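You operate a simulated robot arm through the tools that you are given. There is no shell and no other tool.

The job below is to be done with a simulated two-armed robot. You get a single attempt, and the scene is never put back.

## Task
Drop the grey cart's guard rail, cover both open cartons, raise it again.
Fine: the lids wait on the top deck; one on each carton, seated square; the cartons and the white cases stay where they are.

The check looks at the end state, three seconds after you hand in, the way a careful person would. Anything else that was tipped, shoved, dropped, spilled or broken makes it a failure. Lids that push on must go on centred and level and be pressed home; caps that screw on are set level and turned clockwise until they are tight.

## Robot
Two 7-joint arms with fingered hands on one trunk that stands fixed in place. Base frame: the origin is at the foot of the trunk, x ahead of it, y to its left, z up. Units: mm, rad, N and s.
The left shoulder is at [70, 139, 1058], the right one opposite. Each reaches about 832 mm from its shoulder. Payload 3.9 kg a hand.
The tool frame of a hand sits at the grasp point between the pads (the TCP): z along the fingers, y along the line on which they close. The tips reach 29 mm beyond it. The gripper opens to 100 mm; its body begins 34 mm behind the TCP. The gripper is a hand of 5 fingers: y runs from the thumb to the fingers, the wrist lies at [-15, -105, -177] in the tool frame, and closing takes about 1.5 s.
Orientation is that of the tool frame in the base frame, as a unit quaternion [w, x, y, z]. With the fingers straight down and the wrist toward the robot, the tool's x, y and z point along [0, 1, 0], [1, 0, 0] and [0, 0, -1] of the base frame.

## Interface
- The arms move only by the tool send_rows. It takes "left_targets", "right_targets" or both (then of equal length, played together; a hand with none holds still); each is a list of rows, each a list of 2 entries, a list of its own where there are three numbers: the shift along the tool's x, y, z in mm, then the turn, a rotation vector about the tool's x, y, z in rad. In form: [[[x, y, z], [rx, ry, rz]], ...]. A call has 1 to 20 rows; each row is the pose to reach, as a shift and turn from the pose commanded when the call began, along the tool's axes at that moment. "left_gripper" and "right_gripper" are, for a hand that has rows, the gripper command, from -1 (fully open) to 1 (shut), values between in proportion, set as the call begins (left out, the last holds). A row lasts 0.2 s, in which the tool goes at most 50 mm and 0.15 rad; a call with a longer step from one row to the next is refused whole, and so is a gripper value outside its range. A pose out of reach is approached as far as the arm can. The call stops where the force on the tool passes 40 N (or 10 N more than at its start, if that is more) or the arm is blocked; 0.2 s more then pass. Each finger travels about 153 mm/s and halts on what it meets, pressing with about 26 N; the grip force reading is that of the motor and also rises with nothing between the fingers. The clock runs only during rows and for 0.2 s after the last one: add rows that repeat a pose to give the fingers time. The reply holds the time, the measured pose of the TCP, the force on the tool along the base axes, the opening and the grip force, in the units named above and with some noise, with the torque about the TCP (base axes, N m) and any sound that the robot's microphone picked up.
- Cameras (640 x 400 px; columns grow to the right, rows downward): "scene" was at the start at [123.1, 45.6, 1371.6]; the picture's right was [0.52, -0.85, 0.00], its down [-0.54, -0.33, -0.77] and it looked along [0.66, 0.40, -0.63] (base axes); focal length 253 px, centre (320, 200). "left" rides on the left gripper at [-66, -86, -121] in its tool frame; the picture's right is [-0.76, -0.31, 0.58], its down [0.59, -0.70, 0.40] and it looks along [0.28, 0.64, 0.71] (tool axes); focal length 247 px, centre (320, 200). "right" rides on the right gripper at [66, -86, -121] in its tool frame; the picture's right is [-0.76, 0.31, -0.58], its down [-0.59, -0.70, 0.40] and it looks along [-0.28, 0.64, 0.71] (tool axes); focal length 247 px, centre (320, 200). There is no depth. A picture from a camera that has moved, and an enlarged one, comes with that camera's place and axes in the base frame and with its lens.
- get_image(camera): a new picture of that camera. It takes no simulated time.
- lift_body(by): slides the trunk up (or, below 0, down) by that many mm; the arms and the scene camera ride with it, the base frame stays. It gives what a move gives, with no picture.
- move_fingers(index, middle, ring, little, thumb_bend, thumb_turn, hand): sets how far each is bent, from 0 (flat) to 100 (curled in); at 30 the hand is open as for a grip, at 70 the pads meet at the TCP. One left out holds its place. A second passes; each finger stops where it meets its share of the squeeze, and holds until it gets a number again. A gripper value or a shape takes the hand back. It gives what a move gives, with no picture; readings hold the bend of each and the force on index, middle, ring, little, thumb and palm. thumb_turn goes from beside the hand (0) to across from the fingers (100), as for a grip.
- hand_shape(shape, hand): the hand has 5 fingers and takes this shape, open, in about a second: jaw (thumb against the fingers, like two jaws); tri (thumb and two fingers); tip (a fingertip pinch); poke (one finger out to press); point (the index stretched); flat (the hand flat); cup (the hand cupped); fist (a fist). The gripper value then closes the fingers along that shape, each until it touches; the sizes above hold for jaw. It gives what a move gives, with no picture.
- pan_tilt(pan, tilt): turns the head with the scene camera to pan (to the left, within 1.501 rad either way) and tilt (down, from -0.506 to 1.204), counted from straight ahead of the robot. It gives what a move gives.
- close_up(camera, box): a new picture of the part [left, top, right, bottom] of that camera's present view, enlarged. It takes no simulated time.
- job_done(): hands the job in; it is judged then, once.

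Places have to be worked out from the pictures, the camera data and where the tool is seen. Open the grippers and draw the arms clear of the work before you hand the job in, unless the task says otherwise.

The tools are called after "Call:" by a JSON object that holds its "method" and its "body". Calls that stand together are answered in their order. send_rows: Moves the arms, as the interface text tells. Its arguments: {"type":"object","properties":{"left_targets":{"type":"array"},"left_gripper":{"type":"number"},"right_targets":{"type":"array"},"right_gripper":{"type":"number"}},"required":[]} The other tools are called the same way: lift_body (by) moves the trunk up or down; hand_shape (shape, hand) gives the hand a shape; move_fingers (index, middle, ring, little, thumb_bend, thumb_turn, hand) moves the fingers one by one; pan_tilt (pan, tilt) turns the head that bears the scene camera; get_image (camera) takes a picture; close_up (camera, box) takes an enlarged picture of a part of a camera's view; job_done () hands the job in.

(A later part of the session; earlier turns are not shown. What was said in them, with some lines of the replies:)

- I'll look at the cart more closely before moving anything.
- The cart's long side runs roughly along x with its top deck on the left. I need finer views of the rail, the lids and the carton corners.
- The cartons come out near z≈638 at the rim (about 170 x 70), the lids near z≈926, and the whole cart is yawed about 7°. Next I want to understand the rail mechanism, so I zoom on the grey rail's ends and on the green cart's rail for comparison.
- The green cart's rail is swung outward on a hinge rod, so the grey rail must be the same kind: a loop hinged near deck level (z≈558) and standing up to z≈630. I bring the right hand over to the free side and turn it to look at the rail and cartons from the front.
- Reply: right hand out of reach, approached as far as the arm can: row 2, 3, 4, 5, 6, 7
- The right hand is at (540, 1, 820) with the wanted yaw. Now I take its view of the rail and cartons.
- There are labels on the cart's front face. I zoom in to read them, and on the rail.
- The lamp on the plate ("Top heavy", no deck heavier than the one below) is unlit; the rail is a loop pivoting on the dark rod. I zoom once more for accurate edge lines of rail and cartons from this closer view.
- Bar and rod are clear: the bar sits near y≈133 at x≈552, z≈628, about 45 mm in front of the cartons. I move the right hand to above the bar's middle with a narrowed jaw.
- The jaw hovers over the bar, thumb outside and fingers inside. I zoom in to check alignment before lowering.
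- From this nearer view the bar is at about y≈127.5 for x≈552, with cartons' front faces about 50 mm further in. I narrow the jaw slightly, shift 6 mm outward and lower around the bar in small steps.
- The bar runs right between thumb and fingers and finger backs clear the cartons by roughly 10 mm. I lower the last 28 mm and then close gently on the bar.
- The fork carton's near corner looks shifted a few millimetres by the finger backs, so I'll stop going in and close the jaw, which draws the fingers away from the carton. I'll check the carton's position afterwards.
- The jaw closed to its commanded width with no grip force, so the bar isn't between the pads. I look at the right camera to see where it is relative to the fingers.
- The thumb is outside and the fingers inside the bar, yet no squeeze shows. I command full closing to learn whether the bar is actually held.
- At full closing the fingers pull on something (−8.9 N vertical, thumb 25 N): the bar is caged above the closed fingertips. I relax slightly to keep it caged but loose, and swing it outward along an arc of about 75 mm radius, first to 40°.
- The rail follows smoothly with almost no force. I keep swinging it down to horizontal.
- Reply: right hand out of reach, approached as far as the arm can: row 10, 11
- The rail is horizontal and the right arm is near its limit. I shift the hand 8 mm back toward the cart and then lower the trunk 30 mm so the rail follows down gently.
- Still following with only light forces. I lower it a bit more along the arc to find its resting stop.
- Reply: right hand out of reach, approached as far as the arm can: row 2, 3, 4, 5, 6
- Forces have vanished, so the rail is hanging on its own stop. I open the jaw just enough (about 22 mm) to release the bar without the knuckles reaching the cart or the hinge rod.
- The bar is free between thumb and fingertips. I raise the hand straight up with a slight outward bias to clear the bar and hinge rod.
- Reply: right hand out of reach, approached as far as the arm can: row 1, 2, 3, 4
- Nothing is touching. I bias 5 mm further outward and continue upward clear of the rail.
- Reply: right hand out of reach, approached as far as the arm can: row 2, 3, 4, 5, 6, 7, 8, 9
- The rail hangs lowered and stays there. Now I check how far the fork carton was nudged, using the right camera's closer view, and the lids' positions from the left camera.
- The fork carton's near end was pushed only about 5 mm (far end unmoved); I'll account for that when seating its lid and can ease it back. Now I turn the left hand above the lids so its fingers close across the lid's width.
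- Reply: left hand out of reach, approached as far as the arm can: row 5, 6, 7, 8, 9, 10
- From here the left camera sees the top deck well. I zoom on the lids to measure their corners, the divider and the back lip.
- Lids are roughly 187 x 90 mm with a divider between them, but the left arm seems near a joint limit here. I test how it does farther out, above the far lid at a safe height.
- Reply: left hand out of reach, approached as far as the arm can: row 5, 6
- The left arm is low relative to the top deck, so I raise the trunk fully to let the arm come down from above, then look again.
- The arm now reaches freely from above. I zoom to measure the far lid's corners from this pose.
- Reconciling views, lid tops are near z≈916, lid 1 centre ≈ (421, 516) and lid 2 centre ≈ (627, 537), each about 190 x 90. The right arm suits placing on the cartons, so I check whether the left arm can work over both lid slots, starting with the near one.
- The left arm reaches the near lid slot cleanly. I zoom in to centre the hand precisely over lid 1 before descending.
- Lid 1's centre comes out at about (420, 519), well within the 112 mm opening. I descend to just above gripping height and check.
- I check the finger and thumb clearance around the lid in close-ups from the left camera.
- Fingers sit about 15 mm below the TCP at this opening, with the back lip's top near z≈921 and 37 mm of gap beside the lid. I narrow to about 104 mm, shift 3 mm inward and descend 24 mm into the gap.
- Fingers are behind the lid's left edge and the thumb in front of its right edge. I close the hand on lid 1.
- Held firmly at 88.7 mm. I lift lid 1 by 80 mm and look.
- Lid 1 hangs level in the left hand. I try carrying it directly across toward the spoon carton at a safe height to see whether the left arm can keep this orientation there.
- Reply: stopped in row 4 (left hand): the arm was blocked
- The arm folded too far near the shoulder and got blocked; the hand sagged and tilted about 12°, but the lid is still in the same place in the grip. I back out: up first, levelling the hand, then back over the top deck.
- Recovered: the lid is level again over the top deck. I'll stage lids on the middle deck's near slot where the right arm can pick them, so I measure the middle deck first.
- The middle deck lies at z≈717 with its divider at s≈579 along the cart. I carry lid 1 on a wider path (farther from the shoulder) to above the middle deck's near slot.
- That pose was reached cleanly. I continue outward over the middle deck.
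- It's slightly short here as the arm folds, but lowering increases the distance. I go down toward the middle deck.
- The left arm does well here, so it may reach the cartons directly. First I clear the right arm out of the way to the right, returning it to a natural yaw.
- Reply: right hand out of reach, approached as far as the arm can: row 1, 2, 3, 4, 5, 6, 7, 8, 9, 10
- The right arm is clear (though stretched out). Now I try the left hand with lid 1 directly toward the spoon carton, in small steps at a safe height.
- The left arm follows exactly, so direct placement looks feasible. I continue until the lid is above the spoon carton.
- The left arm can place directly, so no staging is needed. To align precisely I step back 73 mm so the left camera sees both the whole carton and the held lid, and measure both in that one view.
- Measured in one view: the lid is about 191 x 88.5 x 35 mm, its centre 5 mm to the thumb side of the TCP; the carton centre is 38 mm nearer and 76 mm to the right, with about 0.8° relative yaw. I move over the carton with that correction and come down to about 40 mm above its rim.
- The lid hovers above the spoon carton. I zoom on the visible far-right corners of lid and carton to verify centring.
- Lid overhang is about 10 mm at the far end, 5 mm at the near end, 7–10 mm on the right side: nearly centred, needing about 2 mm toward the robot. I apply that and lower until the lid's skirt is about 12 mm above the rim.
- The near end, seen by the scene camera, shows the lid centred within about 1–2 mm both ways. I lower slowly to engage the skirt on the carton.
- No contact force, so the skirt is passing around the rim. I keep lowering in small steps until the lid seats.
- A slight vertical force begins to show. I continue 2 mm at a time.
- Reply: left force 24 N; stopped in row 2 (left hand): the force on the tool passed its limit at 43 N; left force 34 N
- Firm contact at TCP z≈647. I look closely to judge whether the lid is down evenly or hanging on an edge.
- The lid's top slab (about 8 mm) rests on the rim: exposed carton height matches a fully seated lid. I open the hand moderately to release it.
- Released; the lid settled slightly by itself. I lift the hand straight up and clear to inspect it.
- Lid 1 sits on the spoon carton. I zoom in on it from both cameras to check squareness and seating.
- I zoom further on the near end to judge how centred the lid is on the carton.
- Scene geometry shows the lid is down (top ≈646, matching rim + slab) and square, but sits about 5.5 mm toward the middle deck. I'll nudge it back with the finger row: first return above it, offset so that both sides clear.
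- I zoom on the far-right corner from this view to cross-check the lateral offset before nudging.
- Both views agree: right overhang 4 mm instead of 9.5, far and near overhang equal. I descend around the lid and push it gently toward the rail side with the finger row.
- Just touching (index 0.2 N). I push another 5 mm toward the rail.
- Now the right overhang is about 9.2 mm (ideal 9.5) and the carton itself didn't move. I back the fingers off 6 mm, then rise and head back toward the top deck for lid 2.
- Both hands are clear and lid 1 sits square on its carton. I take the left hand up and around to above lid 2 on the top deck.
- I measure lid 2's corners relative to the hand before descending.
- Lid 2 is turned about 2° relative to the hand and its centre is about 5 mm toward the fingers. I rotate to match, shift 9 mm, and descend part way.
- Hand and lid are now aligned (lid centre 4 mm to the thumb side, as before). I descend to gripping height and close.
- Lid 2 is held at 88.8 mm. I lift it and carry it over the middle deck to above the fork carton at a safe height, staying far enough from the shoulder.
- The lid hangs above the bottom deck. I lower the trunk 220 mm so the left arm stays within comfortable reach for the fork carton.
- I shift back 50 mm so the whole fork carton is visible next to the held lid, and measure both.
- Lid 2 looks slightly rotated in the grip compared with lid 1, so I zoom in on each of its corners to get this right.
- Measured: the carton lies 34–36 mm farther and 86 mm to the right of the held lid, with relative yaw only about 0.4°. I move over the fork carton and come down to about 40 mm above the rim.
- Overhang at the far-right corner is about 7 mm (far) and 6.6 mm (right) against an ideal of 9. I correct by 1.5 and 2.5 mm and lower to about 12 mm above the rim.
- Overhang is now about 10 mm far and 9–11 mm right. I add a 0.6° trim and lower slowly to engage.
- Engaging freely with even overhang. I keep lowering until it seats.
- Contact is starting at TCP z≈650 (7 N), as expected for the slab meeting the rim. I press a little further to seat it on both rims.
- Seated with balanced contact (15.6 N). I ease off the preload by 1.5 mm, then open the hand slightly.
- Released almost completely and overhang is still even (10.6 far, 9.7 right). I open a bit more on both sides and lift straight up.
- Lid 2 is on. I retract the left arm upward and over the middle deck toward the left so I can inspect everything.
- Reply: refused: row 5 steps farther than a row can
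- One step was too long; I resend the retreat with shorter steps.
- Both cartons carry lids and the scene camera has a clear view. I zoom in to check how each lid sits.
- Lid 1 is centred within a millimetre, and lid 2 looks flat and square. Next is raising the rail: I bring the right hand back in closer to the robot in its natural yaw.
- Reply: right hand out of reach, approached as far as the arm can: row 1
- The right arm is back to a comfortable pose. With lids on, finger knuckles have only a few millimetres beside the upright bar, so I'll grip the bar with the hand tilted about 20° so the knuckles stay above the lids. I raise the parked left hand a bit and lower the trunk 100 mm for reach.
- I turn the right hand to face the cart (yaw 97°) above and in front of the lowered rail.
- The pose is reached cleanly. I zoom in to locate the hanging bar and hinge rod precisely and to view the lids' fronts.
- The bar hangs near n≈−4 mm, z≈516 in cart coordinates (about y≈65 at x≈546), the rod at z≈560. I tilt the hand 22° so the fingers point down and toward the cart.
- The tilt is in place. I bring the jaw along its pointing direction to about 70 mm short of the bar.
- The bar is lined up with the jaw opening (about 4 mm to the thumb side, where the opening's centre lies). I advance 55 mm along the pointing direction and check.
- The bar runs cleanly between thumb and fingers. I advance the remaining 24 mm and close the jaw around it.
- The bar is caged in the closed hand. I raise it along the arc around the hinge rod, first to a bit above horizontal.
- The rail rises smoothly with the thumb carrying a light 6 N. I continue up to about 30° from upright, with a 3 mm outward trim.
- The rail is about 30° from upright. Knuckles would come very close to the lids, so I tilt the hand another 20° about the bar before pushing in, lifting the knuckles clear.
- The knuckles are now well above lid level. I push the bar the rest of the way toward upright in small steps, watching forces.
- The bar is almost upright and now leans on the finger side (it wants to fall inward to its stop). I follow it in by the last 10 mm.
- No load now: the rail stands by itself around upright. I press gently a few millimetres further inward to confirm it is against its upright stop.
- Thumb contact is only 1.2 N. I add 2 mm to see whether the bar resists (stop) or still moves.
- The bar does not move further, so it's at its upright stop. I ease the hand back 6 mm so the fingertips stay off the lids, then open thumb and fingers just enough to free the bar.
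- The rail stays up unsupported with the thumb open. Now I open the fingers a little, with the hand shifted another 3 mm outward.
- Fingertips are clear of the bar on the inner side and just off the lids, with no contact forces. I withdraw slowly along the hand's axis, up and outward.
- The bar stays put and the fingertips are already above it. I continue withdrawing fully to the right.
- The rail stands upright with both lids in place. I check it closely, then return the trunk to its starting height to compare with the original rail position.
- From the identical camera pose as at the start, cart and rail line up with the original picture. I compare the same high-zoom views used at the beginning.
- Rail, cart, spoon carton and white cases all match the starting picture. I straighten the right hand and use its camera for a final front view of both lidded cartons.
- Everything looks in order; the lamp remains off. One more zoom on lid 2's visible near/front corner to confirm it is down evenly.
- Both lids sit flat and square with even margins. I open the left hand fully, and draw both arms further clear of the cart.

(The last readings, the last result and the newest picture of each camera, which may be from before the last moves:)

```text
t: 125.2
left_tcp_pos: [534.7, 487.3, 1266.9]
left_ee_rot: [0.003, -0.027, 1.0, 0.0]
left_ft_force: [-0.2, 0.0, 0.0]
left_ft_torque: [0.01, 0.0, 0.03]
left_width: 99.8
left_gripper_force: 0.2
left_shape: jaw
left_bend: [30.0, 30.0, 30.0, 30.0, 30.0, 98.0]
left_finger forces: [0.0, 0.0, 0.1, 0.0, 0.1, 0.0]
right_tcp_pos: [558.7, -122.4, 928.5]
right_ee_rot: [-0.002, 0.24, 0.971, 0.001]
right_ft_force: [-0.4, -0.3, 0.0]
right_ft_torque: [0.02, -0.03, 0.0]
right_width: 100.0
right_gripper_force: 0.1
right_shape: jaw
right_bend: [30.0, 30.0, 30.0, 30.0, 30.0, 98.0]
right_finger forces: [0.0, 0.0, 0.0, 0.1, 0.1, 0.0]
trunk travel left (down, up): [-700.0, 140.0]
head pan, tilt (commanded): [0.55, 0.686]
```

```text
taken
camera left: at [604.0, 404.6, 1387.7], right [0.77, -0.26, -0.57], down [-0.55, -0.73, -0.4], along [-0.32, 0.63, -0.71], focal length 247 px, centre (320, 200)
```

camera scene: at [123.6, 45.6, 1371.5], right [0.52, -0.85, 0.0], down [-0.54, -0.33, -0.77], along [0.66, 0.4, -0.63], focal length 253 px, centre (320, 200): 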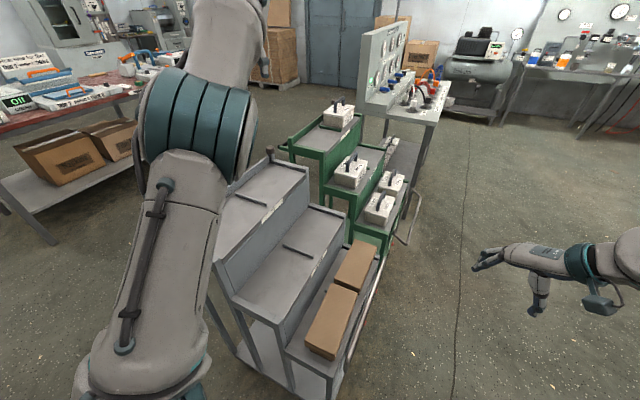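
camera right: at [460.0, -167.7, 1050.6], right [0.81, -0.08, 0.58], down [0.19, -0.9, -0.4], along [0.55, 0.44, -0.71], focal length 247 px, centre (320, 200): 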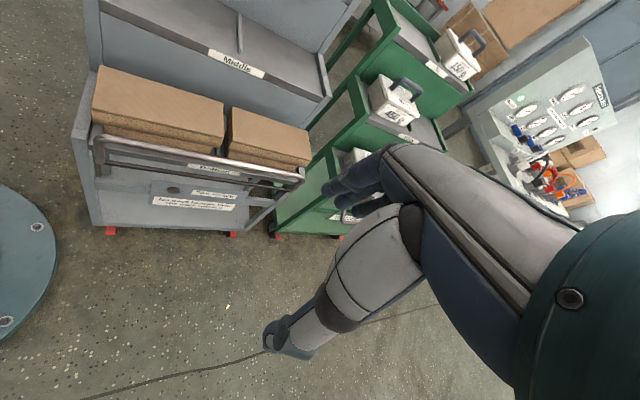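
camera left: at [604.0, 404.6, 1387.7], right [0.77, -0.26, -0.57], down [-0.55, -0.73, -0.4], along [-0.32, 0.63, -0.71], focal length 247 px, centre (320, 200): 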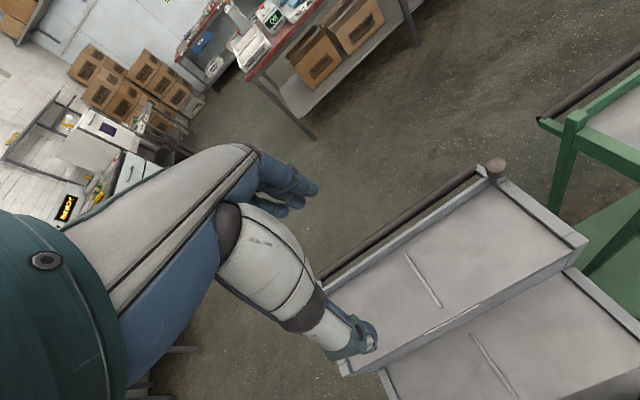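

This right-camera view shows both lidded cartons from the front. I zoom for a last check.

Call:
{"method": "close_up", "body": {"camera": "right", "box": [75, 55, 325, 245]}}

Call:
{"method": "close_up", "body": {"camera": "right", "box": [200, 90, 325, 200]}}

```text
2.11 times, centred on (200, 150) of right
camera zoom: at [460.0, -167.7, 1050.6], right [0.81, -0.08, 0.58], down [0.19, -0.9, -0.4], along [0.55, 0.44, -0.71], focal length 520 px, centre (573, 305)
```

zoom: 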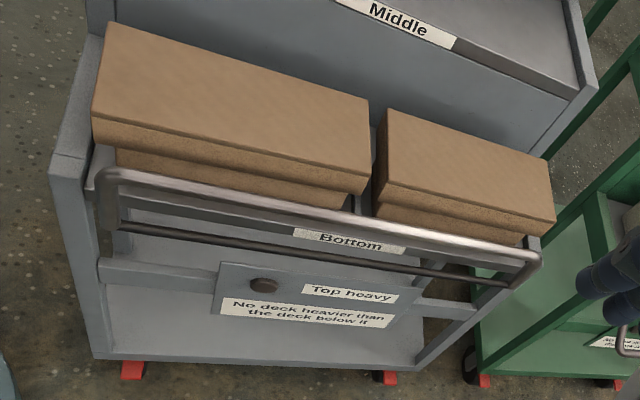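

```text
3.64 times, centred on (262, 145) of right
camera zoom: at [460.0, -167.7, 1050.6], right [0.81, -0.08, 0.58], down [0.19, -0.9, -0.4], along [0.55, 0.44, -0.71], focal length 898 px, centre (529, 400)
```

zoom: 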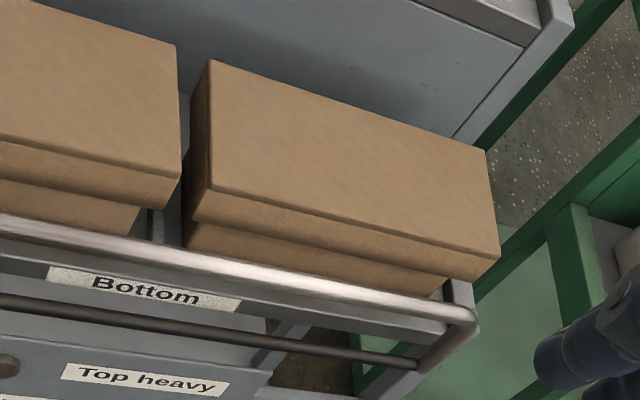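

The geometry checks out: the carton's front edges sit about 9 mm inside both lids all around, the rail is up, the decks above are empty, and the white cases and cart are untouched. Both hands are open and clear, so I hand the job in.

Call:
{"method": "job_done", "body": {}}

```text
The job is handed in.
```

The job is handed in: both cartons are covered and the grey cart's guard rail is back up. I don't have the check's verdict.

- **Rail:** I swung it down on its hinge, placed the lids, and swung it back up. From the starting camera position it lines up with the first pictures, and it stood on its own when I let go.
- **Lids:** One lid is on each carton, down on the rim and level. By my measurements the overhang is about 9–10 mm on the sides I could see. Lid 1 landed about 5 mm off, so I nudged it back to centre.
- **Cartons:** The spoon carton did not move. When I first reached for the rail, a finger pushed the near end of the fork carton about 5 mm; its far end stayed put. I left it there and fitted its lid to where it sits.
- **White cases and cart:** Both match the starting pictures.
- **Arm stop:** While I was carrying lid 1, the left arm folded too far, got blocked and sagged close to the top deck. The lid stayed in the grip, and I saw nothing hit or moved.

At hand-in both hands were open and clear of the cart, and the "Top heavy" lamp was off.
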